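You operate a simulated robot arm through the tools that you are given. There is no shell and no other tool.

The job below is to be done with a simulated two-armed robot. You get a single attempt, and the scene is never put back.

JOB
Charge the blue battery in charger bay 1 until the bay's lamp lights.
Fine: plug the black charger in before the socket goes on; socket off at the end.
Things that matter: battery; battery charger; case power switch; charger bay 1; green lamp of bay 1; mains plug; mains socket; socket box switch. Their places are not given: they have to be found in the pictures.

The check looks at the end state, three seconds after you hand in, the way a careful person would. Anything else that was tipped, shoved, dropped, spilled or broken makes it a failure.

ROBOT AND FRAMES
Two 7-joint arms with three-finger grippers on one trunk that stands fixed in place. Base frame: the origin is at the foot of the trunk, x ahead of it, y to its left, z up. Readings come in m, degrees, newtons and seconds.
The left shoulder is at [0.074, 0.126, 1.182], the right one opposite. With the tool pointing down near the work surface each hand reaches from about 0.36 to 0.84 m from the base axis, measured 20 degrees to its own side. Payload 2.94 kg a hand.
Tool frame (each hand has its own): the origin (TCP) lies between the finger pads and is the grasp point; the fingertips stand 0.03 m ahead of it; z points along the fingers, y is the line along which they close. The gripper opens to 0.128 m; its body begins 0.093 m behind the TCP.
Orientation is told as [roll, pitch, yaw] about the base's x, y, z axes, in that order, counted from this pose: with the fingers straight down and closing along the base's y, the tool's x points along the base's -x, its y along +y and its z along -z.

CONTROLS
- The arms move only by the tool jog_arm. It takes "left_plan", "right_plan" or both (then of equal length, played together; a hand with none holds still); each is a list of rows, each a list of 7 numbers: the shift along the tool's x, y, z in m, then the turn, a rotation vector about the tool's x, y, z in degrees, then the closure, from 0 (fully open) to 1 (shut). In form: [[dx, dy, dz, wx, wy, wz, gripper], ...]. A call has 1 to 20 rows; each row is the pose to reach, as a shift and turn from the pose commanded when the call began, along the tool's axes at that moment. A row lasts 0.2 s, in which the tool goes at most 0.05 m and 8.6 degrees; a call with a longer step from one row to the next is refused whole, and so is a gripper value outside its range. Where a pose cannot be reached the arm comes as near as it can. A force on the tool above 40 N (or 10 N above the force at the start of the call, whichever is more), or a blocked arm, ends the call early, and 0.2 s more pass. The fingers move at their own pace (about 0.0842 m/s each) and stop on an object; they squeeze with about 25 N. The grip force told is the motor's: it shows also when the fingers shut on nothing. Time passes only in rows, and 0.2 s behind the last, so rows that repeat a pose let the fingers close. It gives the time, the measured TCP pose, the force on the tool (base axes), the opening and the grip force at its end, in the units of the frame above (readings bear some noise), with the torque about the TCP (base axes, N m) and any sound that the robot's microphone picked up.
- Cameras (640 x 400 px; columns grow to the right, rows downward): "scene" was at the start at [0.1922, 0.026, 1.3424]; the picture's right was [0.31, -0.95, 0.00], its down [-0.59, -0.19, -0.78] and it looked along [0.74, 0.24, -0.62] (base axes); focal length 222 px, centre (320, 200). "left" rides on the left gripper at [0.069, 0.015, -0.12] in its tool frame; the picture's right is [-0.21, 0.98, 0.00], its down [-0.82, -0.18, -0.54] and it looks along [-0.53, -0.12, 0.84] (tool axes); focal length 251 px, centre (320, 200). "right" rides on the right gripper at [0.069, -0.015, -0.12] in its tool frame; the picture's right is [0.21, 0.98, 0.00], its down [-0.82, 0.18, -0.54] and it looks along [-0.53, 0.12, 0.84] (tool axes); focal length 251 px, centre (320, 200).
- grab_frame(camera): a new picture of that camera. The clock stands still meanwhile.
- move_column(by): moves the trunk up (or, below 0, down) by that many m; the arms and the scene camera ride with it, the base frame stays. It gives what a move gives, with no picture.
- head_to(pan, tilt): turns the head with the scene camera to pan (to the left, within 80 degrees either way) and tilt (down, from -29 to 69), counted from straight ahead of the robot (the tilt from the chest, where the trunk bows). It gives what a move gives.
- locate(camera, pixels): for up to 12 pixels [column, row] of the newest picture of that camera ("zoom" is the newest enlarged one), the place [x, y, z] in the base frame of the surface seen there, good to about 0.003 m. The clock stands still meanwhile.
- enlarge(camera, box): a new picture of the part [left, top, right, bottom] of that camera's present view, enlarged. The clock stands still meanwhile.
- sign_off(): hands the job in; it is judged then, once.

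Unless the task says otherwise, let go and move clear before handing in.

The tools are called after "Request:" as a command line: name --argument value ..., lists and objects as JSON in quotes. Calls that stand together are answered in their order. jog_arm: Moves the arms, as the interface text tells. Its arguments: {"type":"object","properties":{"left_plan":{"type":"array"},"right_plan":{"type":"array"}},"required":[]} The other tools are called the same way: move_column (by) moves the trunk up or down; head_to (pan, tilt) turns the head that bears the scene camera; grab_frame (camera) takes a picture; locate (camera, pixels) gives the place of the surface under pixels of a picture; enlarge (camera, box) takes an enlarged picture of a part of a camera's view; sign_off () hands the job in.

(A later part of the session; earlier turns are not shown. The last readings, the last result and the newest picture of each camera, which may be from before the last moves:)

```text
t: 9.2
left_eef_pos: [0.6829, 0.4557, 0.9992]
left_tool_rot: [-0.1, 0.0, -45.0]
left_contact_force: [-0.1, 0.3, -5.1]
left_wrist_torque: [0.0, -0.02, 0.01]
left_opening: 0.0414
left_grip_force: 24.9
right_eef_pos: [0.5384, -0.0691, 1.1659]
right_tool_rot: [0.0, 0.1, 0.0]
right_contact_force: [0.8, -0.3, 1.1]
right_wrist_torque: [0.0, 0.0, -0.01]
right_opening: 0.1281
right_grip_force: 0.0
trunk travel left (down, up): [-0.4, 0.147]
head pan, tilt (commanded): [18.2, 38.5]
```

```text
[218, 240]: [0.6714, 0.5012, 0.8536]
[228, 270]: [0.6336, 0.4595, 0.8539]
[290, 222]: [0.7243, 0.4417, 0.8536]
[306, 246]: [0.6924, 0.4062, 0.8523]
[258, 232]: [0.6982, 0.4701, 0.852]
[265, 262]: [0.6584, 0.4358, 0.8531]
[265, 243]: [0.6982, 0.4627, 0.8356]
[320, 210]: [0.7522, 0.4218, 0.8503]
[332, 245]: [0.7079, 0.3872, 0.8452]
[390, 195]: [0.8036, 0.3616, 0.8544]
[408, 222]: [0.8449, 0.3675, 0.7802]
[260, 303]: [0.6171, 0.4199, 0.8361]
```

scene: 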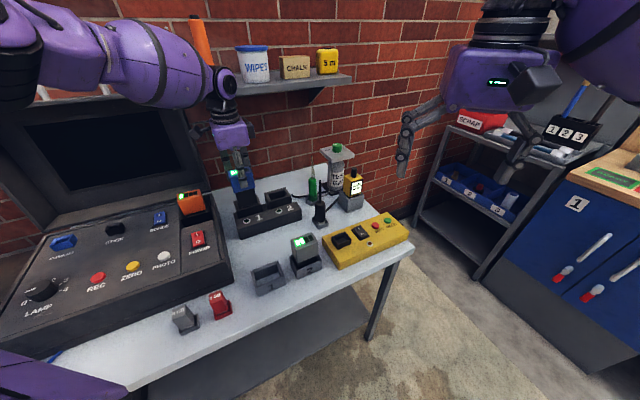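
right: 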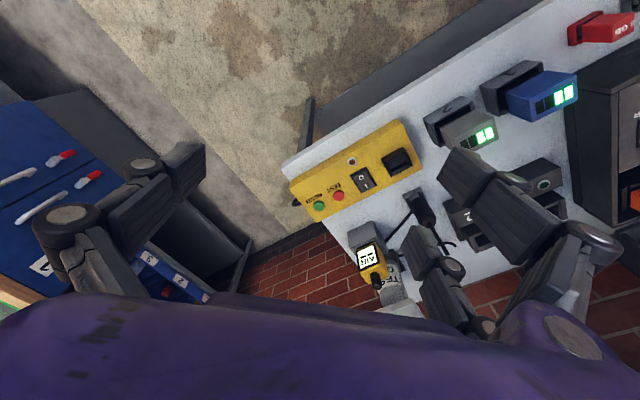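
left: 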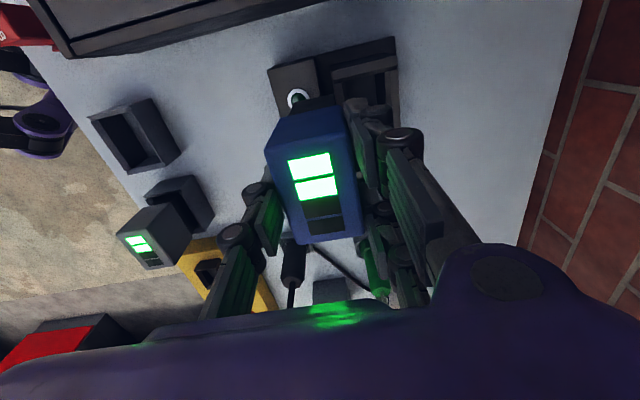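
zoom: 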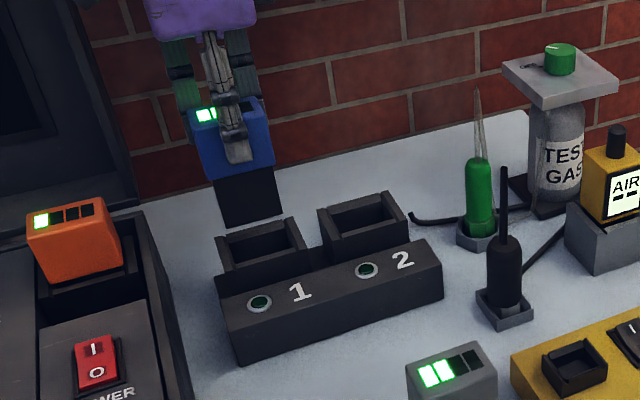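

Both agree within a few millimetres: the foot is recessed about 5 mm from the body and has chamfered walls to enter. I'll lower the foot to about 1 cm above the rim and check again.

Request:
jog_arm --left_plan '[[0, 0, 0.01, 0, 0, 0, 1], [0, 0, 0.02, 0, 0, 0, 1], [0, 0, 0.03, 0, 0, 0, 1], [0, 0, 0.033, 0, 0, 0, 1], [0, 0, 0.033, 0, 0, 0, 1]]'

Request:
enlarge --camera "scene" --box '[220, 165, 290, 225]'

Request:
enlarge --camera "left" --box '[220, 30, 400, 180]'

```text
t: 10.4
left_eef_pos: [0.6815, 0.4555, 0.9647]
left_tool_rot: [0.0, 0.0, -45.0]
left_contact_force: [-0.3, 0.7, -4.1]
left_wrist_torque: [-0.01, 0.03, 0.0]
left_opening: 0.0414
left_grip_force: 24.9
right_eef_pos: [0.5388, -0.0689, 1.166]
right_tool_rot: [0.1, 0.0, 0.0]
right_contact_force: [-0.3, -0.2, 1.1]
right_wrist_torque: [0.02, 0.02, 0.04]
right_opening: 0.1282
right_grip_force: 0.1
trunk travel left (down, up): [-0.4, 0.147]
head pan, tilt (commanded): [18.2, 38.5]
```

```text
6.67 times, centred on (255, 195) of scene
```

zoom: 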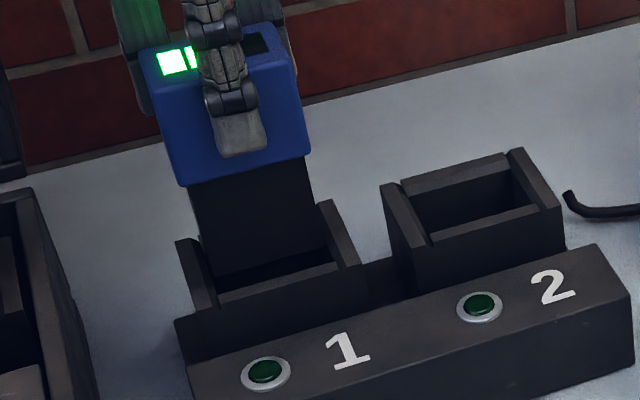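

```text
2.67 times, centred on (310, 105) of left
```

zoom: 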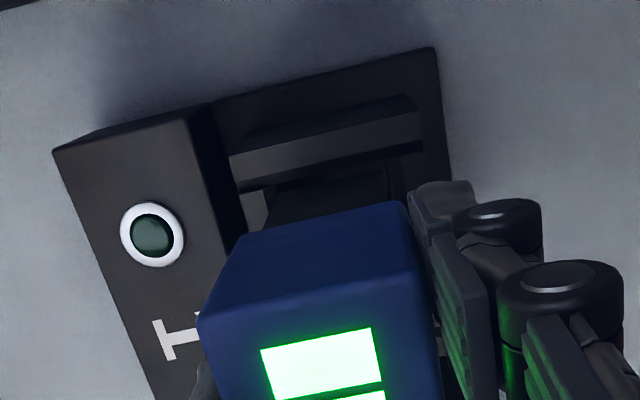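

The foot is over the bay opening. I'll enlarge further to judge the gaps on each side.

Request:
enlarge --camera "scene" --box '[235, 190, 280, 218]'

Request:
enlarge --camera "left" --box '[275, 60, 355, 110]'

```text
14.22 times, centred on (258, 204) of scene
```

zoom: 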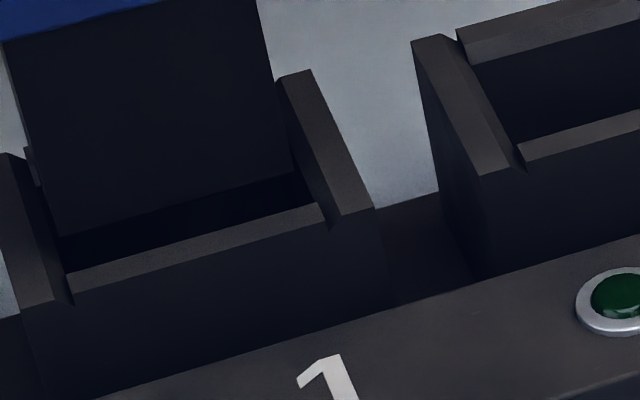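

```text
8.00 times, centred on (315, 85) of left
```

zoom: 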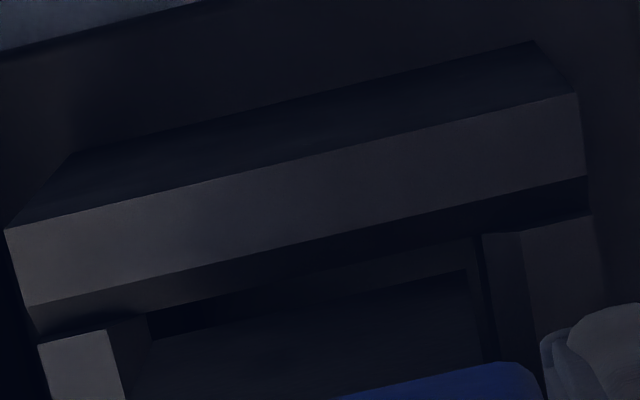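

From these two zooms I compute the foot spanning about ±28.5 mm by ±17 mm, centred within 1 mm of the bay opening and parallel to it. I'll descend slowly with a 1 mm correction along tool -x, watching the force.

Request:
jog_arm --left_plan '[[-0.001, 0, 0.005, 0, 0, 0, 1], [-0.001, 0, 0.01, 0, 0, 0, 1], [-0.001, 0, 0.015, 0, 0, 0, 1], [-0.001, 0, 0.02, 0, 0, 0, 1], [-0.001, 0, 0.02, 0, 0, 0, 1]]'

Request:
enlarge --camera "scene" --box '[235, 180, 280, 218]'

Request:
enlarge --camera "left" --box '[260, 50, 370, 120]'

```text
t: 11.6
left_eef_pos: [0.6825, 0.4559, 0.9449]
left_tool_rot: [0.0, -0.1, -45.0]
left_contact_force: [-0.2, 0.2, -4.2]
left_wrist_torque: [0.03, 0.0, -0.05]
left_opening: 0.0418
left_grip_force: 24.6
right_eef_pos: [0.5377, -0.0701, 1.1663]
right_tool_rot: [0.0, 0.0, 0.1]
right_contact_force: [0.3, -0.2, 0.3]
right_wrist_torque: [0.01, -0.03, -0.02]
right_opening: 0.1281
right_grip_force: 0.2
trunk travel left (down, up): [-0.4, 0.147]
head pan, tilt (commanded): [18.2, 38.5]
```

```text
10.53 times, centred on (258, 199) of scene
```

zoom: 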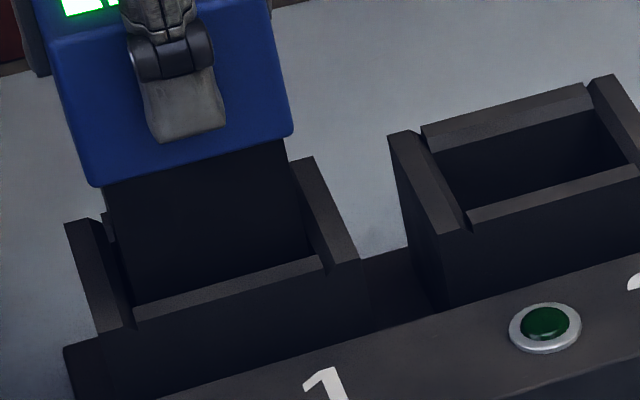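

```text
5.71 times, centred on (315, 85) of left
```

zoom: 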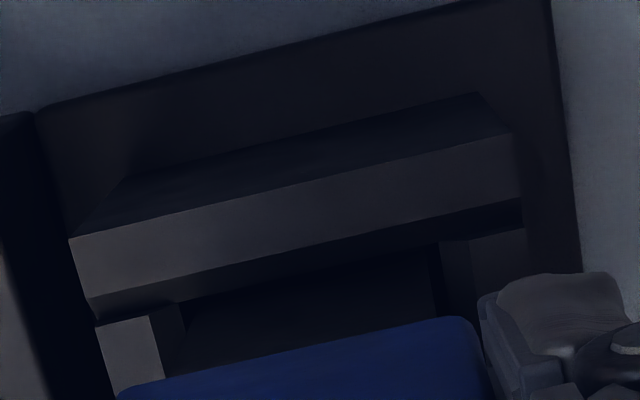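

The foot is inside the rim with no contact force. I'll continue down in 4 mm steps.

Request:
jog_arm --left_plan '[[0, 0, 0.004, 0, 0, 0, 1], [0, 0, 0.008, 0, 0, 0, 1], [0, 0, 0.012, 0, 0, 0, 1], [0, 0, 0.016, 0, 0, 0, 1], [0, 0, 0.016, 0, 0, 0, 1]]'

Request:
enlarge --camera "scene" --box '[235, 180, 280, 218]'

Request:
enlarge --camera "left" --box '[260, 50, 370, 120]'

```text
t: 12.8
left_eef_pos: [0.68, 0.456, 0.9295]
left_tool_rot: [0.1, -0.1, -45.0]
left_contact_force: [0.1, 0.6, -4.6]
left_wrist_torque: [0.05, -0.02, -0.05]
left_opening: 0.0418
left_grip_force: 24.4
right_eef_pos: [0.5385, -0.0696, 1.1662]
right_tool_rot: [0.0, 0.0, 0.0]
right_contact_force: [0.1, 1.1, 1.0]
right_wrist_torque: [-0.04, 0.0, 0.02]
right_opening: 0.1279
right_grip_force: 0.0
trunk travel left (down, up): [-0.4, 0.147]
head pan, tilt (commanded): [18.2, 38.5]
```

```text
10.53 times, centred on (258, 199) of scene
```

zoom: 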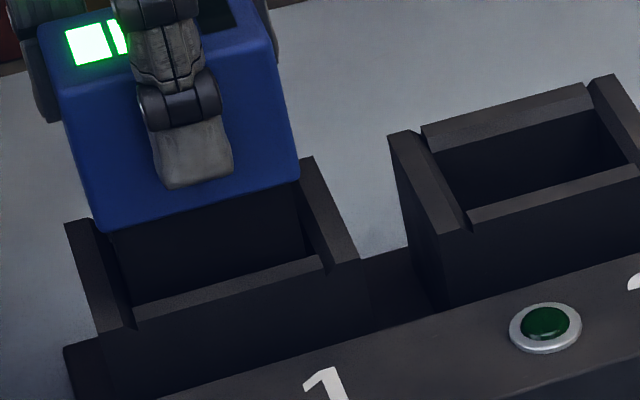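

```text
5.71 times, centred on (315, 85) of left
```

zoom: 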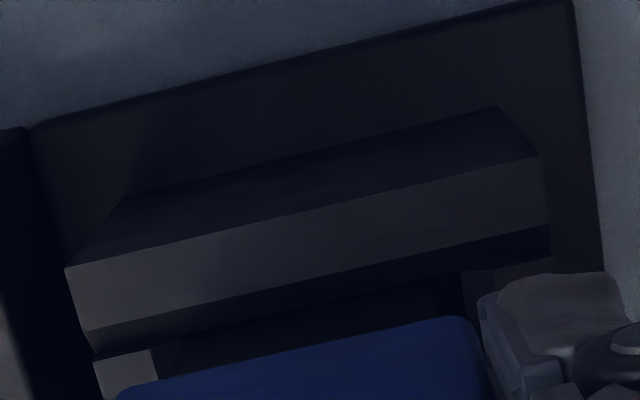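

Still no contact; the body's lower edge is now nearly level with the rim at z 0.855. I'll go on down in small steps until I feel the seat.

Request:
jog_arm --left_plan '[[0, 0, 0.003, 0, 0, 0, 1], [0, 0, 0.006, 0, 0, 0, 1], [0, 0, 0.009, 0, 0, 0, 1], [0, 0, 0.012, 0, 0, 0, 1], [0, 0, 0.012, 0, 0, 0, 1]]'

Request:
enlarge --camera "scene" --box '[235, 180, 280, 218]'

```text
t: 14.0
left_eef_pos: [0.6782, 0.4544, 0.9186]
left_tool_rot: [0.2, -0.2, -44.9]
left_contact_force: [7.4, 8.3, 0.7]
left_wrist_torque: [0.62, -0.42, -0.25]
left_opening: 0.0416
left_grip_force: 24.6
left hand out of reach, approached as far as the arm can: row 1, 2, 3, 4, 5
right_eef_pos: [0.5393, -0.0707, 1.1661]
right_tool_rot: [0.0, 0.0, 0.0]
right_contact_force: [0.6, 0.2, 0.1]
right_wrist_torque: [0.0, -0.01, 0.0]
right_opening: 0.128
right_grip_force: 0.0
trunk travel left (down, up): [-0.4, 0.147]
head pan, tilt (commanded): [18.2, 38.5]
```

```text
10.53 times, centred on (258, 199) of scene
```

zoom: 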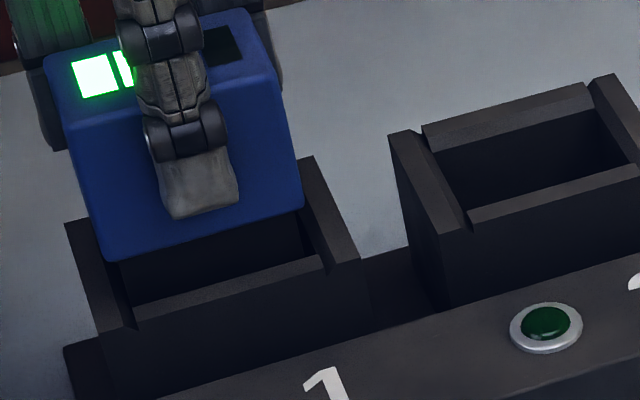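

The arm reports out of reach at z 0.918 and fell about 3 mm short toward the robot, giving an 11 N side push on the bay wall. I'll back up to relieve it, and then use the trunk column for the last stretch down, since the hand rides with it.

Request:
jog_arm --left_plan '[[0, 0, -0.006, 0, 0, 0, 1], [0, 0, -0.012, 0, 0, 0, 1], [0, 0, -0.012, 0, 0, 0, 1], [0, 0, -0.012, 0, 0, 0, 1]]'

Request:
enlarge --camera "scene" --box '[215, 165, 335, 245]'

```text
t: 15.0
left_eef_pos: [0.679, 0.4538, 0.9316]
left_tool_rot: [0.0, -0.2, -45.0]
left_contact_force: [8.4, 8.6, -2.9]
left_wrist_torque: [0.75, -0.72, -0.16]
left_opening: 0.042
left_grip_force: 25.2
right_eef_pos: [0.5388, -0.0689, 1.166]
right_tool_rot: [0.0, 0.0, 0.0]
right_contact_force: [-0.3, -0.1, 0.4]
right_wrist_torque: [-0.03, -0.01, 0.01]
right_opening: 0.1281
right_grip_force: 0.0
trunk travel left (down, up): [-0.4, 0.147]
head pan, tilt (commanded): [18.2, 38.5]
```

```text
5.00 times, centred on (275, 205) of scene
```

zoom: 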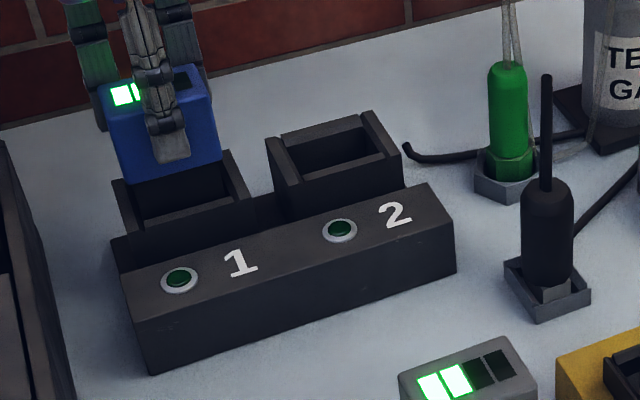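

There's still about 12 N pushing toward the wall side, because the clipped command left the hand a few mm short. I'll shift +4 mm along tool y to recentre and check that the force drops.

Request:
jog_arm --left_plan '[[0, 0.002, 0, 0, 0, 0, 1], [-0.0005, 0.004, 0, 0, 0, 0, 1], [-0.0005, 0.004, 0, 0, 0, 0, 1]]'

```text
t: 15.8
left_eef_pos: [0.6807, 0.456, 0.9301]
left_tool_rot: [0.0, 0.0, -45.0]
left_contact_force: [0.2, 0.0, -4.6]
left_wrist_torque: [0.03, 0.02, -0.03]
left_opening: 0.0416
left_grip_force: 24.6
right_eef_pos: [0.5394, -0.0699, 1.167]
right_tool_rot: [0.0, 0.0, 0.0]
right_contact_force: [-0.1, 0.8, 0.3]
right_wrist_torque: [0.01, 0.03, -0.01]
right_opening: 0.1281
right_grip_force: 0.0
trunk travel left (down, up): [-0.4, 0.147]
head pan, tilt (commanded): [18.2, 38.5]
```

The side force is gone and the charger hasn't shifted in the picture. Now I'll lower the trunk in small steps to seat the battery.

Request:
move_column --by -0.006

Request:
move_column --by -0.006

```text
t: 16.4
left_eef_pos: [0.6811, 0.4554, 0.9242]
left_tool_rot: [0.0, -0.2, -45.0]
left_contact_force: [2.1, -2.1, -4.2]
left_wrist_torque: [-0.18, -0.2, -0.07]
left_opening: 0.0415
left_grip_force: 24.8
right_eef_pos: [0.5379, -0.0697, 1.1609]
right_tool_rot: [-0.1, 0.1, 0.0]
right_contact_force: [0.7, -0.5, 0.9]
right_wrist_torque: [-0.03, -0.03, 0.02]
right_opening: 0.1279
right_grip_force: 0.1
trunk travel left (down, up): [-0.394, 0.153]
head pan, tilt (commanded): [18.2, 38.5]
```

```text
t: 16.9
left_eef_pos: [0.6794, 0.455, 0.9171]
left_tool_rot: [-0.1, 0.0, -45.0]
left_contact_force: [2.8, -2.6, -4.8]
left_wrist_torque: [-0.31, -0.35, -0.07]
left_opening: 0.0418
left_grip_force: 25.0
right_eef_pos: [0.5378, -0.069, 1.155]
right_tool_rot: [0.1, -0.1, 0.0]
right_contact_force: [0.8, -0.5, -0.4]
right_wrist_torque: [-0.02, -0.02, 0.03]
right_opening: 0.1278
right_grip_force: 0.1
trunk travel left (down, up): [-0.388, 0.159]
head pan, tilt (commanded): [18.2, 38.5]
```

A small sideways force of about 4 N shows the foot brushing the +x side wall. I'll ease 1.5 mm toward tool -x and continue.

Request:
jog_arm --left_plan '[[-0.001, 0, 0, 0, 0, 0, 1], [-0.0015, 0, 0, 0, 0, 0, 1]]'

Request:
enlarge --camera "scene" --box '[235, 180, 280, 218]'

```text
t: 17.5
left_eef_pos: [0.682, 0.4568, 0.9165]
left_tool_rot: [0.0, 0.1, -44.9]
left_contact_force: [0.2, -0.4, -4.1]
left_wrist_torque: [0.03, -0.01, -0.01]
left_opening: 0.0417
left_grip_force: 25.5
right_eef_pos: [0.5384, -0.0695, 1.154]
right_tool_rot: [0.0, 0.0, 0.1]
right_contact_force: [-0.7, 0.0, 0.4]
right_wrist_torque: [-0.01, -0.01, 0.03]
right_opening: 0.1281
right_grip_force: 0.0
trunk travel left (down, up): [-0.388, 0.159]
head pan, tilt (commanded): [18.2, 38.5]
```

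```text
10.53 times, centred on (258, 199) of scene
```

zoom: 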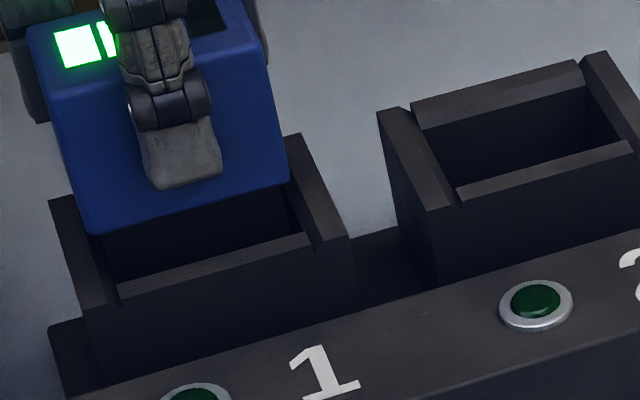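

Forces are back to just the battery's weight, so I'll keep lowering with the column.

Request:
move_column --by -0.005

Request:
move_column --by -0.004

```text
t: 18.0
left_eef_pos: [0.681, 0.4558, 0.9136]
left_tool_rot: [0.0, -0.1, -45.0]
left_contact_force: [0.3, -0.2, -3.3]
left_wrist_torque: [0.02, -0.01, 0.0]
left_opening: 0.0417
left_grip_force: 24.5
right_eef_pos: [0.5386, -0.0696, 1.1484]
right_tool_rot: [0.0, 0.0, 0.0]
right_contact_force: [0.3, 0.0, 0.2]
right_wrist_torque: [-0.01, 0.0, -0.02]
right_opening: 0.128
right_grip_force: 0.0
trunk travel left (down, up): [-0.383, 0.164]
head pan, tilt (commanded): [18.2, 38.5]
```

```text
t: 18.6
left_eef_pos: [0.6818, 0.4564, 0.9085]
left_tool_rot: [0.0, -0.1, -45.0]
left_contact_force: [-0.1, 0.2, -3.7]
left_wrist_torque: [0.0, -0.01, 0.0]
left_opening: 0.0418
left_grip_force: 24.8
right_eef_pos: [0.5373, -0.0694, 1.1456]
right_tool_rot: [0.1, 0.0, 0.1]
right_contact_force: [-0.7, 0.2, 0.5]
right_wrist_torque: [0.02, -0.02, 0.01]
right_opening: 0.128
right_grip_force: 0.0
trunk travel left (down, up): [-0.379, 0.168]
head pan, tilt (commanded): [18.2, 38.5]
```

Still free, with the TCP at 0.9085 and the foot bottom at about 0.807. Continuing down.

Request:
move_column --by -0.004

Request:
move_column --by -0.004

Request:
enlarge --camera "scene" --box '[235, 175, 280, 213]'

```text
t: 19.1
left_eef_pos: [0.6827, 0.4563, 0.9056]
left_tool_rot: [0.0, 0.0, -45.0]
left_contact_force: [-1.3, 0.0, -4.7]
left_wrist_torque: [0.01, 0.0, 0.0]
left_opening: 0.0417
left_grip_force: 24.9
right_eef_pos: [0.539, -0.0703, 1.1418]
right_tool_rot: [0.0, 0.0, -0.1]
right_contact_force: [0.1, -0.4, -0.4]
right_wrist_torque: [0.0, 0.03, 0.01]
right_opening: 0.1278
right_grip_force: 0.1
trunk travel left (down, up): [-0.375, 0.172]
head pan, tilt (commanded): [18.2, 38.5]
```

```text
t: 19.6
left_eef_pos: [0.6818, 0.4568, 0.9027]
left_tool_rot: [0.1, -0.1, -44.9]
left_contact_force: [-1.6, 0.0, 8.0]
left_wrist_torque: [0.36, 0.37, 0.01]
left_opening: 0.0416
left_grip_force: 24.6
right_eef_pos: [0.5376, -0.07, 1.1374]
right_tool_rot: [0.0, -0.1, 0.0]
right_contact_force: [-0.1, 0.1, 1.1]
right_wrist_torque: [-0.03, -0.02, 0.04]
right_opening: 0.1281
right_grip_force: 0.1
trunk travel left (down, up): [-0.371, 0.176]
head pan, tilt (commanded): [18.2, 38.5]
```

```text
10.53 times, centred on (258, 194) of scene
```

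zoom: 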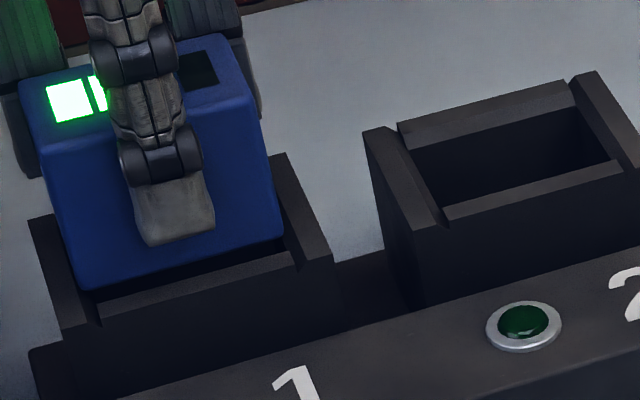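

Contact has been felt with about 12 N net upward, and torque suggests it's at the +x side. I'll check whether the charger has moved, using its lamps, bay 2 and the case for reference.

Request:
enlarge --camera "scene" --box '[215, 155, 335, 235]'

Request:
locate --camera "zoom" --pixels '[[170, 250], [333, 203], [120, 238], [425, 160], [275, 118], [297, 170], [370, 85], [400, 130], [122, 212], [240, 180], [110, 160], [538, 170]]'

Request:
enlarge --camera "left" --box '[220, 20, 420, 150]'

```text
5.00 times, centred on (275, 195) of scene
```

zoom: 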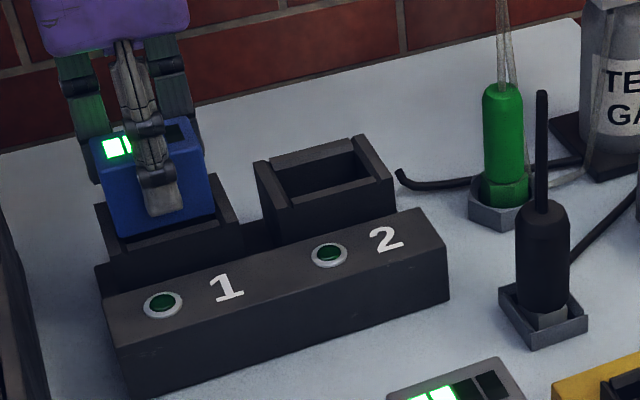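

```text
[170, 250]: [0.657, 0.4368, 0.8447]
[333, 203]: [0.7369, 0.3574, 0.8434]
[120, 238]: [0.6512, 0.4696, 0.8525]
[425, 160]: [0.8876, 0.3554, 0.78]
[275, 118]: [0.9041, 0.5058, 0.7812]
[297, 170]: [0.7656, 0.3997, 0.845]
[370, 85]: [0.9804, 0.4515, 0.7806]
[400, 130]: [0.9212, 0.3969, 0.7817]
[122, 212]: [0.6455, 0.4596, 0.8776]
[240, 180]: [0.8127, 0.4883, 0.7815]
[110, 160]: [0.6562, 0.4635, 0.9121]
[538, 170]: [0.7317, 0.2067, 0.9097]
```

```text
3.08 times, centred on (320, 85) of left
```

zoom: 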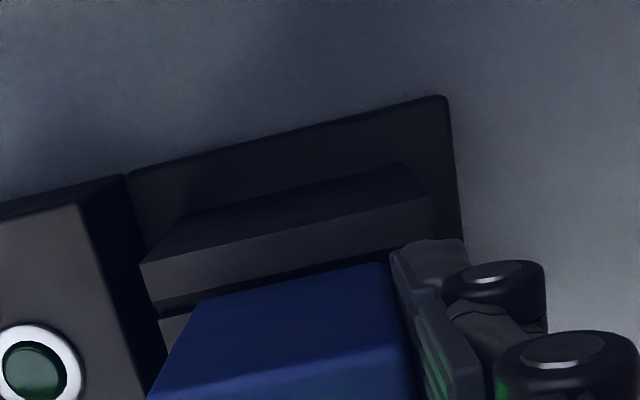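

The battery's top is now at about 0.914. I'll locate the lamps and bay-2 rim in this view to compare with earlier values (lamp 1 was about (0.617, 0.418)).

Request:
locate --camera "zoom" --pixels '[[163, 303], [330, 254], [260, 165], [283, 208], [362, 140], [388, 178], [100, 207], [118, 250], [225, 180], [238, 222], [175, 237], [428, 213]]'

```text
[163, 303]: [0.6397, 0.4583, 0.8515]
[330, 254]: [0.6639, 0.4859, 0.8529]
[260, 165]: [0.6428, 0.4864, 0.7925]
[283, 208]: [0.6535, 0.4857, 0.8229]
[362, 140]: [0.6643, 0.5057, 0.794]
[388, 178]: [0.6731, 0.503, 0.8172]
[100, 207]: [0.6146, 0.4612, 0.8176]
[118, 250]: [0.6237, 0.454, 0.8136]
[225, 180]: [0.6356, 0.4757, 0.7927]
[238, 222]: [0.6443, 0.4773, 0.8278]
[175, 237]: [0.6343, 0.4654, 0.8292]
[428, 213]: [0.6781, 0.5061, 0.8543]
```

The last zoom was the left camera's, so I'll retake the scene zoom and locate again.

Request:
enlarge --camera "scene" --box '[215, 155, 335, 235]'

Request:
locate --camera "zoom" --pixels '[[163, 303], [330, 254], [260, 165], [283, 208], [362, 140], [388, 178], [100, 207], [118, 250], [225, 180], [238, 222], [175, 237], [428, 213]]'

```text
5.00 times, centred on (275, 195) of scene
```

zoom: 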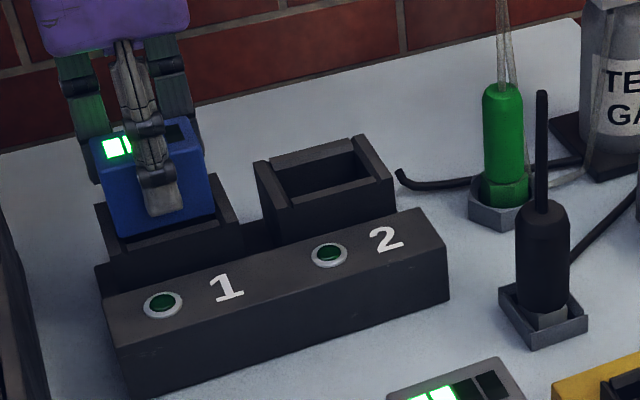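

```text
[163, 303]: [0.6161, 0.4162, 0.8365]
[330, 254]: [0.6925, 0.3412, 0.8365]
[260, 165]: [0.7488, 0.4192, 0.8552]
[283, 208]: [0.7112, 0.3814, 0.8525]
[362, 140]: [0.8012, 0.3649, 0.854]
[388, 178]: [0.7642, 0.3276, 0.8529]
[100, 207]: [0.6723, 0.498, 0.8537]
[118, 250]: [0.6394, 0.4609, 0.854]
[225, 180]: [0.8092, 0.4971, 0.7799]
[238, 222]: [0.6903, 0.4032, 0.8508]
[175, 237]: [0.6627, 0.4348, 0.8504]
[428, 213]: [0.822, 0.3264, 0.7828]
```

The charger hasn't moved: lamp 1 is still at (0.616, 0.416). The foot is about 0.06 m tall, so its bottom is near z 0.80, and the blue body stays about 4 mm above the rim. I'll press 3 mm more to tell a firm floor from an edge catch.

Request:
move_column --by -0.003

Request:
enlarge --camera "scene" --box '[235, 175, 280, 213]'

```text
t: 20.1
left_eef_pos: [0.6816, 0.456, 0.9005]
left_tool_rot: [0.3, -0.2, -44.9]
left_contact_force: [-0.1, 4.1, 19.4]
left_wrist_torque: [0.17, -0.05, -0.19]
left_opening: 0.0418
left_grip_force: 24.5
right_eef_pos: [0.5365, -0.0702, 1.1345]
right_tool_rot: [0.0, -0.1, 0.1]
right_contact_force: [0.5, 0.1, 0.3]
right_wrist_torque: [-0.01, -0.03, 0.03]
right_opening: 0.1279
right_grip_force: 0.1
trunk travel left (down, up): [-0.368, 0.179]
head pan, tilt (commanded): [18.2, 38.5]
```

```text
10.53 times, centred on (258, 194) of scene
```

zoom: 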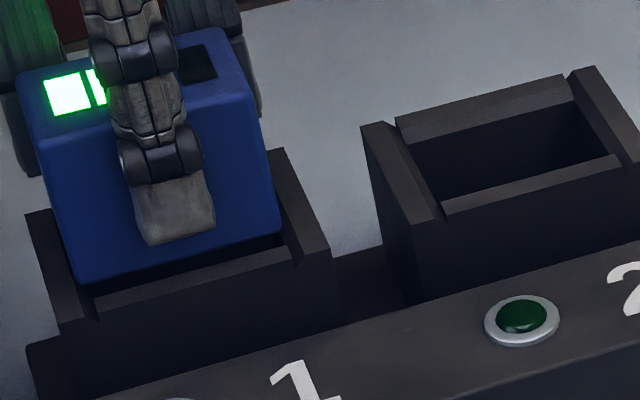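

The force rose to about 24 N net while the torque went to near zero, so the foot is flat on the bay floor: seated. I'll relieve the preload and open the gripper.

Request:
move_column --by 0.004

Request:
jog_arm --left_plan '[[0, 0, 0, 0, 0, 0, 0.75], [0, 0, 0, 0, 0, 0, 0.6], [0, 0, 0, 0, 0, 0, 0.45], [0, 0, 0, 0, 0, 0, 0.35], [0, 0, 0, 0, 0, 0, 0.35]]'

Request:
grab_frame --camera "left"

Request:
enlarge --camera "scene" --box '[215, 155, 335, 235]'

```text
t: 20.7
left_eef_pos: [0.681, 0.4546, 0.9001]
left_tool_rot: [0.1, 0.0, -45.0]
left_contact_force: [5.2, 3.6, 1.2]
left_wrist_torque: [-0.29, -0.73, 0.14]
left_opening: 0.0416
left_grip_force: 25.0
right_eef_pos: [0.5384, -0.0693, 1.1377]
right_tool_rot: [0.0, -0.1, 0.0]
right_contact_force: [0.2, 0.0, 0.1]
right_wrist_torque: [-0.03, -0.01, -0.02]
right_opening: 0.1277
right_grip_force: 0.1
trunk travel left (down, up): [-0.372, 0.175]
head pan, tilt (commanded): [18.2, 38.5]
```

```text
t: 21.9
left_eef_pos: [0.6815, 0.4553, 0.9022]
left_tool_rot: [0.0, 0.0, -44.9]
left_contact_force: [-0.4, 0.0, 0.5]
left_wrist_torque: [0.02, 0.02, 0.01]
left_opening: 0.0832
left_grip_force: 0.1
right_eef_pos: [0.5386, -0.0695, 1.1381]
right_tool_rot: [0.0, -0.2, 0.0]
right_contact_force: [-0.1, 0.3, 0.8]
right_wrist_torque: [0.0, 0.03, 0.0]
right_opening: 0.1279
right_grip_force: 0.0
trunk travel left (down, up): [-0.372, 0.175]
head pan, tilt (commanded): [18.2, 38.5]
```

```text
taken
```

left: 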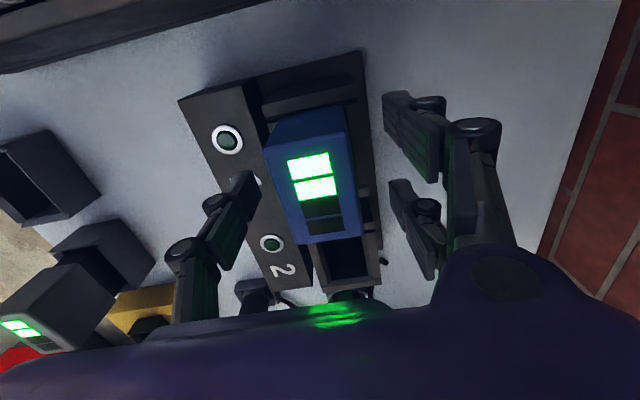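

```text
5.00 times, centred on (275, 195) of scene
```

zoom: 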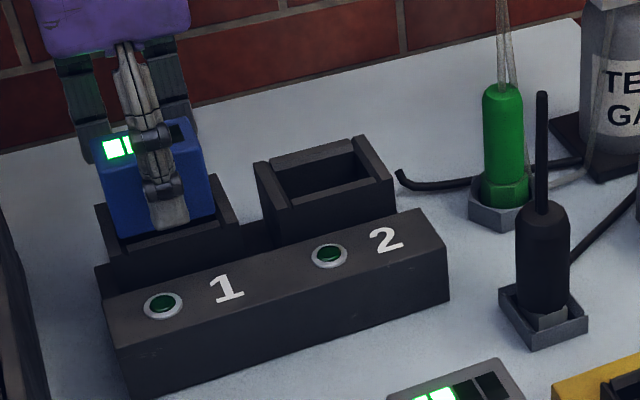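

Battery 1 stands upright in bay 1 and the hand is free. I'll retract straight up, then draw back toward the robot.

Request:
jog_arm --left_plan '[[0, 0, -0.015, 0, 0, 0, 0.35], [0, 0, -0.04, 0, 0, 0, 0.35], [0, 0, -0.07, 0, 0, 0, 0.35], [0, 0, -0.1, 0, 0, 0, 0.35], [0, 0, -0.12, 0, 0, 0, 0.35], [0, -0.03, -0.12, 0, 0, 0, 0.35], [0, -0.07, -0.12, 0, 0, 0, 0.35], [0, -0.11, -0.12, 0, 0, 0, 0.35], [0, -0.15, -0.12, 0, 0, 0, 0.35], [0, -0.18, -0.12, 0, 0, 0, 0.35]]'

Request:
grab_frame --camera "scene"

Request:
grab_frame --camera "left"

```text
t: 24.1
left_eef_pos: [0.5537, 0.3262, 1.0242]
left_tool_rot: [0.1, 0.0, -45.0]
left_contact_force: [-0.2, 0.0, 0.3]
left_wrist_torque: [0.0, -0.03, -0.01]
left_opening: 0.0828
left_grip_force: 0.0
right_eef_pos: [0.5365, -0.0708, 1.138]
right_tool_rot: [0.0, -0.1, -0.1]
right_contact_force: [0.0, 0.1, -0.2]
right_wrist_torque: [0.01, -0.02, -0.03]
right_opening: 0.128
right_grip_force: 0.0
trunk travel left (down, up): [-0.372, 0.175]
head pan, tilt (commanded): [18.2, 38.5]
```

```text
taken
```

scene: 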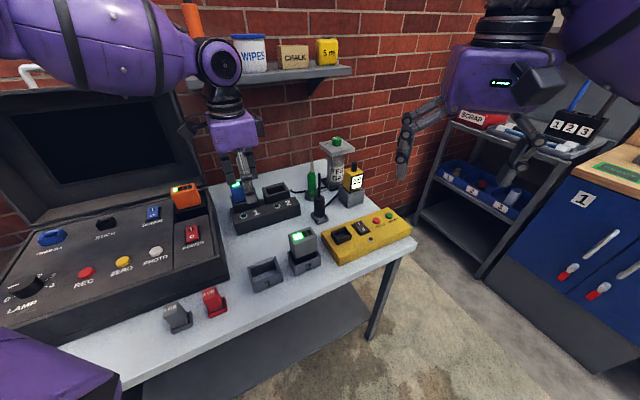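

```text
taken
```

left: 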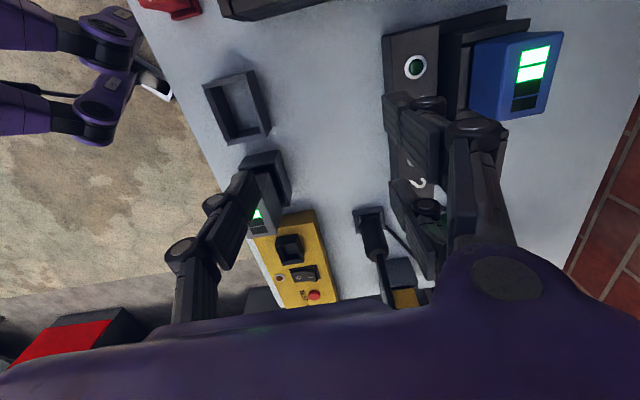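

The blue battery stands seated in bay 1. Now I'll study the plug, its holder and neighbours up close.

Request:
enlarge --camera "scene" --box '[295, 150, 375, 230]'

Request:
locate --camera "zoom" --pixels '[[312, 60], [312, 100], [312, 180], [316, 225], [320, 340], [290, 310], [240, 185], [240, 240], [440, 230], [470, 250], [245, 120], [480, 330]]'

Request:
enlarge --camera "left" --box '[340, 190, 440, 310]'

```text
5.00 times, centred on (335, 190) of scene
```

zoom: 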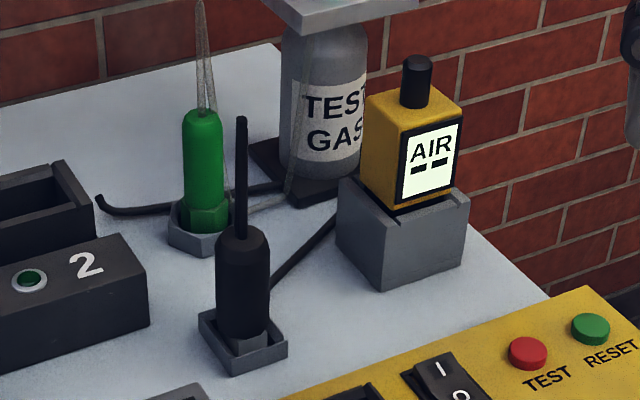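

```text
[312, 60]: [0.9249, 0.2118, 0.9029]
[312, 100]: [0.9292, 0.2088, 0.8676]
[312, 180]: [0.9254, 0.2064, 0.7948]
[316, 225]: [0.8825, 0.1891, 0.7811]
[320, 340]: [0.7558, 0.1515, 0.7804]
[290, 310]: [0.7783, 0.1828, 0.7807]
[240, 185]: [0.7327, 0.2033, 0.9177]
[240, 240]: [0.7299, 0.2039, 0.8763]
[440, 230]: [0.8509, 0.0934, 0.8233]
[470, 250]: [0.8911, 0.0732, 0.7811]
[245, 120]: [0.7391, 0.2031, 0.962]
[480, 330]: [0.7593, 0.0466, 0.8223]
```

```text
3.33 times, centred on (390, 250) of left
```

zoom: 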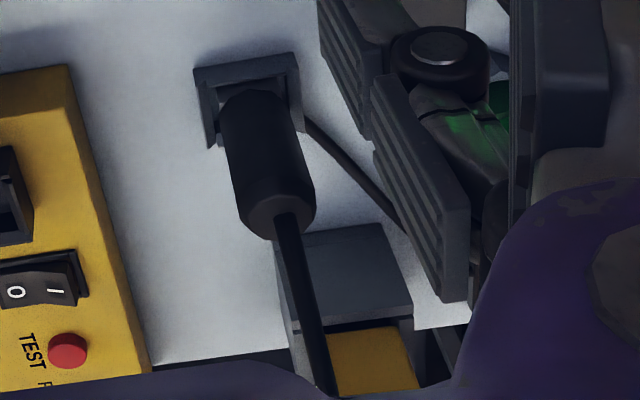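

The plug is a 35 mm round body centred at about (0.736, 0.205), topped by a thin stem reaching z of about 0.965. I'll carry the left hand over it, high enough to clear the stem, and check from above.

Request:
jog_arm --left_plan '[[0, 0, -0.03, 0, 0, 0, 0.35], [-0.035, 0.005, -0.045, 0, 0, 0, 0.35], [-0.075, 0.015, -0.045, 0, 0, 0, 0.35], [-0.115, 0.025, -0.045, 0, 0, 0, 0.35], [-0.155, 0.035, -0.045, 0, 0, 0, 0.35], [-0.19, 0.039, -0.045, 0, 0, 0, 0.35], [-0.2145, 0.039, -0.045, 0, 0, 0, 0.35], [-0.2145, 0.039, -0.045, 0, 0, 0, 0.35]]'

Request:
grab_frame --camera "left"

Request:
grab_frame --camera "scene"

```text
t: 25.9
left_eef_pos: [0.6598, 0.259, 1.0673]
left_tool_rot: [0.2, -0.1, -45.0]
left_contact_force: [-0.9, -0.1, -0.2]
left_wrist_torque: [0.03, -0.01, 0.0]
left_opening: 0.0834
left_grip_force: 0.0
left hand out of reach, approached as far as the arm can: row 5, 6, 7, 8
right_eef_pos: [0.5378, -0.0689, 1.1394]
right_tool_rot: [0.1, -0.1, 0.0]
right_contact_force: [0.0, 0.5, 0.1]
right_wrist_torque: [0.03, 0.0, 0.05]
right_opening: 0.1277
right_grip_force: 0.1
trunk travel left (down, up): [-0.372, 0.175]
head pan, tilt (commanded): [18.2, 38.5]
```

```text
taken
```

left: 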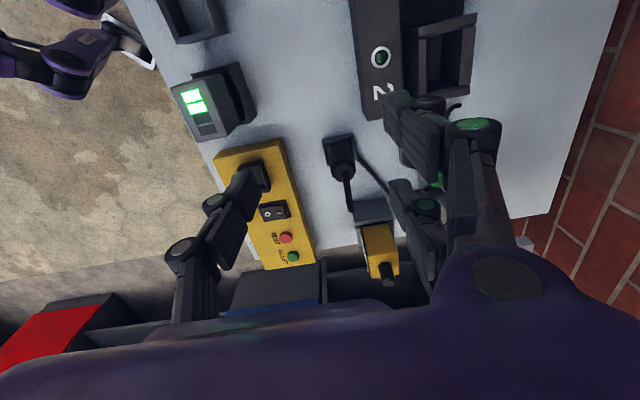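

```text
taken
```

scene: 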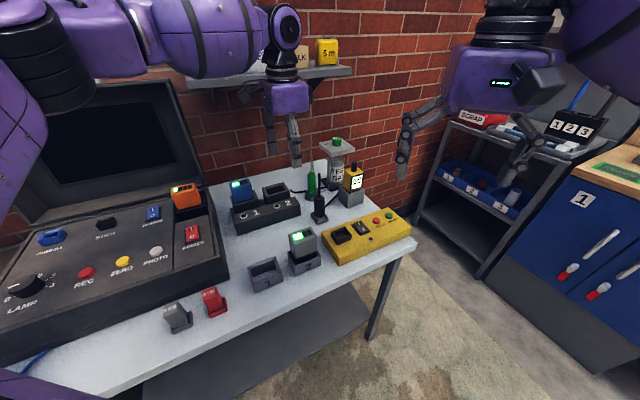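

The arm stopped at (0.660, 0.259) at a joint limit in this posture, though the plug is round, so the grasp yaw is free. I'll turn the hand back to yaw 0, which was its natural posture, before going on.

Request:
jog_arm --left_plan '[[0, 0, 0, 0, 0, -7.5, 0.35], [0, 0, 0, 0, 0, -15, 0.35], [0, 0, 0, 0, 0, -22.5, 0.35], [0, 0, 0, 0, 0, -30, 0.35], [0, 0, 0, 0, 0, -37.5, 0.35], [0, 0, 0, 0, 0, -45, 0.35], [0, 0, 0, 0, 0, -45, 0.35]]'

Request:
enlarge --camera "scene" --box '[285, 140, 365, 230]'

```text
t: 27.5
left_eef_pos: [0.6608, 0.2562, 1.0636]
left_tool_rot: [0.0, 0.0, 0.1]
left_contact_force: [-0.1, 0.0, 0.1]
left_wrist_torque: [-0.02, -0.01, -0.02]
left_opening: 0.0831
left_grip_force: 0.0
right_eef_pos: [0.5379, -0.0702, 1.1394]
right_tool_rot: [0.0, -0.1, 0.1]
right_contact_force: [-1.3, 0.5, -0.4]
right_wrist_torque: [-0.02, 0.0, 0.04]
right_opening: 0.1279
right_grip_force: 0.0
trunk travel left (down, up): [-0.372, 0.175]
head pan, tilt (commanded): [18.2, 38.5]
```

```text
4.44 times, centred on (325, 185) of scene
```

zoom: 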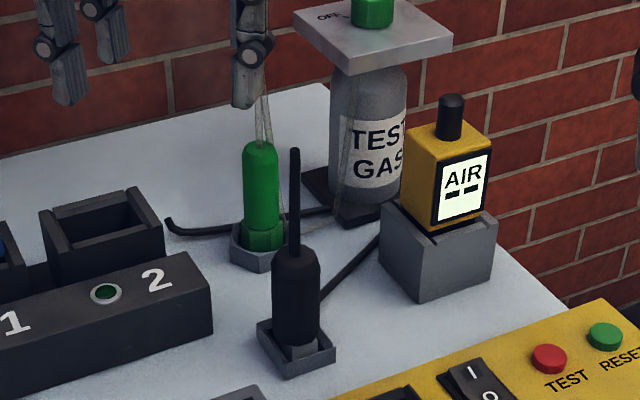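

Yaw is now 0. A green tool with a tall, fine, transparent tip stands behind the plug at zoom (262,190), so I'll locate it to keep the fingers clear.

Request:
locate --camera "zoom" --pixels '[[262, 150], [262, 190], [262, 225], [262, 262], [267, 125], [296, 160], [296, 230], [296, 265], [296, 320], [200, 262], [190, 255], [385, 230]]'

Request:
grab_frame --camera "left"

Request:
grab_frame --camera "right"

```text
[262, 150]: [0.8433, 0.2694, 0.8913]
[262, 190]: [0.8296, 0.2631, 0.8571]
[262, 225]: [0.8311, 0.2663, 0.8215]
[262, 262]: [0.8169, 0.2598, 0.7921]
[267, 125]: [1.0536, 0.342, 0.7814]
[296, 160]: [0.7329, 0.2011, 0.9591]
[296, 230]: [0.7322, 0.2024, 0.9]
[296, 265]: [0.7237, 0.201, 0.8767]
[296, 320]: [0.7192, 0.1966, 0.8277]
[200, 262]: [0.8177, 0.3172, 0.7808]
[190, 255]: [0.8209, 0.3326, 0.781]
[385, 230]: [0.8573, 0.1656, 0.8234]
```

```text
taken
```

left: 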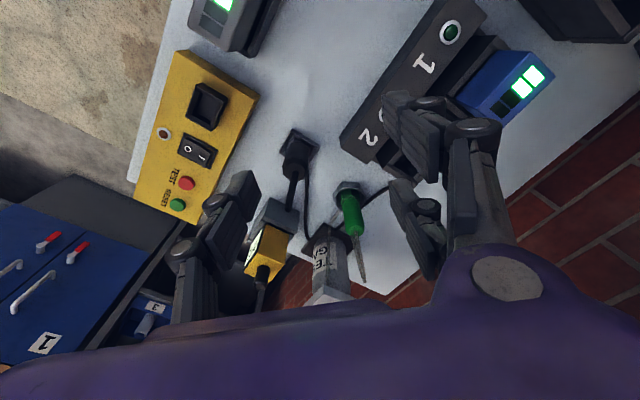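

```text
taken
```

right: 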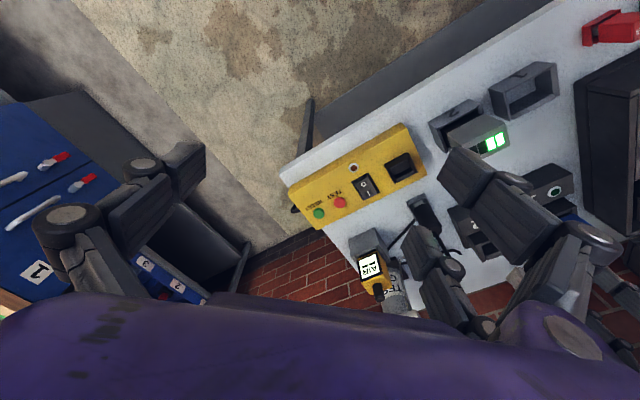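

The green tool stands 0.12 m from the plug, so the yaw-0 fingers clear it. I'll move above the plug at the same height.

Request:
jog_arm --left_plan '[[-0.02, -0.015, 0, 0, 0, 0, 0.35], [-0.04, -0.03, 0, 0, 0, 0, 0.35], [-0.06, -0.045, 0, 0, 0, 0, 0.35], [-0.0748, -0.0552, 0, 0, 0, 0, 0.35], [-0.0748, -0.0552, 0, 0, 0, 0, 0.35]]'

Request:
grab_frame --camera "left"

Request:
grab_frame --camera "scene"

```text
t: 28.7
left_eef_pos: [0.6619, 0.256, 1.0635]
left_tool_rot: [0.0, -0.1, 0.1]
left_contact_force: [-0.5, -1.1, -0.3]
left_wrist_torque: [0.0, 0.02, -0.01]
left_opening: 0.0832
left_grip_force: 0.1
left hand out of reach, approached as far as the arm can: row 1, 2, 3, 4, 5
right_eef_pos: [0.5383, -0.0706, 1.1383]
right_tool_rot: [0.0, -0.1, 0.1]
right_contact_force: [-0.4, 0.6, -0.5]
right_wrist_torque: [0.01, 0.03, 0.03]
right_opening: 0.1281
right_grip_force: 0.0
trunk travel left (down, up): [-0.372, 0.175]
head pan, tilt (commanded): [18.2, 38.5]
```

```text
taken
```

left: 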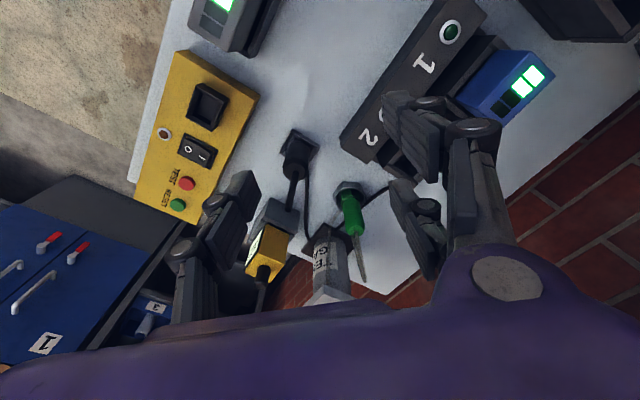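

```text
taken
```

scene: 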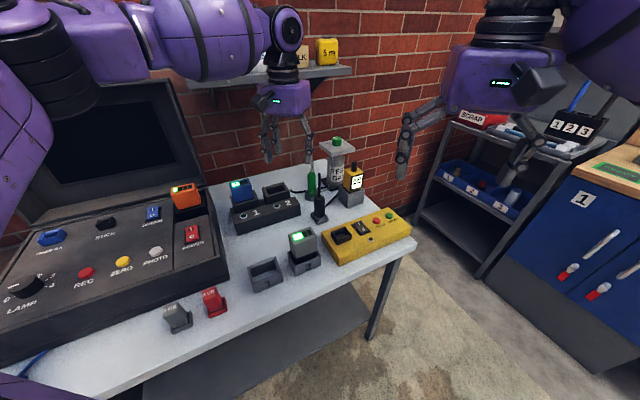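

The hand won't move further out at this height. It's high relative to the shoulder, so raising the trunk and letting the arm work lower should restore its reach. I'll raise the column 8 cm, then lower and extend the arm.

Request:
move_column --by 0.08

Request:
jog_arm --left_plan '[[0, 0, 0.02, 0, 0, 0, 0.35], [0, 0, 0.05, 0, 0, 0, 0.35], [0, 0, 0.08, 0, 0, 0, 0.35], [-0.02, -0.015, 0.08, 0, 0, 0, 0.35], [-0.04, -0.03, 0.08, 0, 0, 0, 0.35], [-0.06, -0.045, 0.08, 0, 0, 0, 0.35], [-0.0748, -0.0552, 0.08, 0, 0, 0, 0.35], [-0.0748, -0.0552, 0.08, 0, 0, 0, 0.35]]'

Request:
grab_frame --camera "scene"

Request:
grab_frame --camera "left"

```text
t: 29.9
left_eef_pos: [0.6515, 0.2566, 1.2106]
left_tool_rot: [0.0, -6.6, 0.2]
left_contact_force: [0.9, -0.1, 0.4]
left_wrist_torque: [0.0, 0.02, -0.03]
left_opening: 0.0832
left_grip_force: 0.1
right_eef_pos: [0.5391, -0.0707, 1.2172]
right_tool_rot: [-0.1, -0.1, 0.0]
right_contact_force: [0.1, -0.4, -0.5]
right_wrist_torque: [-0.02, 0.03, -0.01]
right_opening: 0.1278
right_grip_force: 0.0
trunk travel left (down, up): [-0.452, 0.095]
head pan, tilt (commanded): [18.2, 38.5]
```

```text
t: 31.6
left_eef_pos: [0.6596, 0.2559, 1.1324]
left_tool_rot: [0.0, -6.6, 0.1]
left_contact_force: [0.3, 0.3, 0.5]
left_wrist_torque: [-0.03, 0.0, -0.01]
left_opening: 0.0832
left_grip_force: 0.1
left hand out of reach, approached as far as the arm can: row 4, 5, 6, 7, 8
right_eef_pos: [0.5387, -0.0697, 1.2185]
right_tool_rot: [0.1, -0.1, 0.1]
right_contact_force: [-0.1, -0.5, -0.2]
right_wrist_torque: [0.05, 0.02, 0.01]
right_opening: 0.1279
right_grip_force: 0.0
trunk travel left (down, up): [-0.452, 0.095]
head pan, tilt (commanded): [18.2, 38.5]
```

```text
taken
```

scene: 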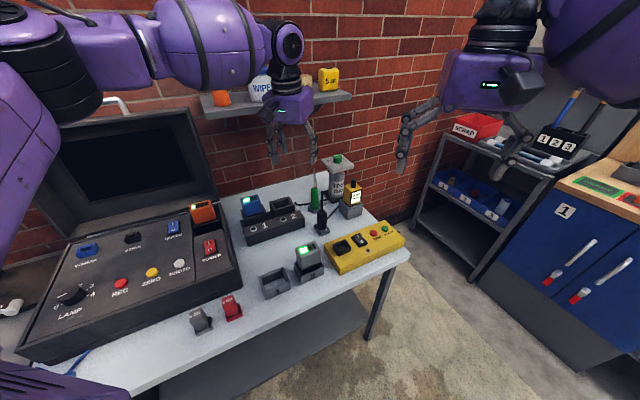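

```text
taken
```

left: 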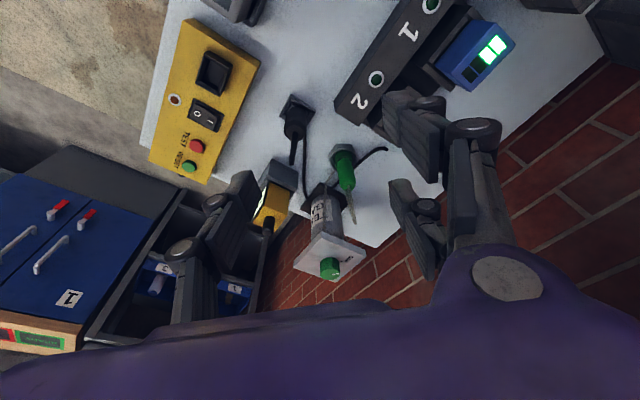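

Raising the trunk also left the hand pitched by -6.6° at the same radius, so the limit depends on the hand's height relative to the shoulder: lower means more reach. I'll lower the arm and straighten the pitch here, then raise the trunk more.

Request:
jog_arm --left_plan '[[0.003, 0, 0.03, 0, 0, 0, 0.35], [0.006, 0, 0.06, 0, 2, 0, 0.35], [0.009, 0, 0.09, 0, 4.5, 0, 0.35], [0.01, 0, 0.1, 0, 6.6, 0, 0.35], [0.01, 0, 0.1, 0, 6.6, 0, 0.35]]'

Request:
move_column --by 0.09

```text
t: 32.9
left_eef_pos: [0.6388, 0.2789, 1.0531]
left_tool_rot: [-0.1, -0.1, 0.0]
left_contact_force: [-0.9, -0.2, 0.6]
left_wrist_torque: [0.0, 0.0, -0.01]
left_opening: 0.0831
left_grip_force: 0.0
left hand out of reach, approached as far as the arm can: row 2, 3, 4, 5
right_eef_pos: [0.5369, -0.0702, 1.2184]
right_tool_rot: [0.1, -0.1, 0.0]
right_contact_force: [-0.2, 0.0, 0.4]
right_wrist_torque: [-0.02, -0.01, 0.02]
right_opening: 0.1279
right_grip_force: 0.2
trunk travel left (down, up): [-0.452, 0.095]
head pan, tilt (commanded): [18.2, 38.5]
```

```text
t: 34.1
left_eef_pos: [0.619, 0.2819, 1.3075]
left_tool_rot: [0.0, -15.3, 0.1]
left_contact_force: [0.3, 0.0, -0.1]
left_wrist_torque: [-0.01, 0.03, -0.01]
left_opening: 0.0832
left_grip_force: 0.1
right_eef_pos: [0.5398, -0.0691, 1.3067]
right_tool_rot: [0.0, 0.2, -0.1]
right_contact_force: [-0.1, -1.0, -1.1]
right_wrist_torque: [-0.03, 0.07, -0.02]
right_opening: 0.1278
right_grip_force: 0.0
trunk travel left (down, up): [-0.542, 0.005]
head pan, tilt (commanded): [18.2, 38.5]
```

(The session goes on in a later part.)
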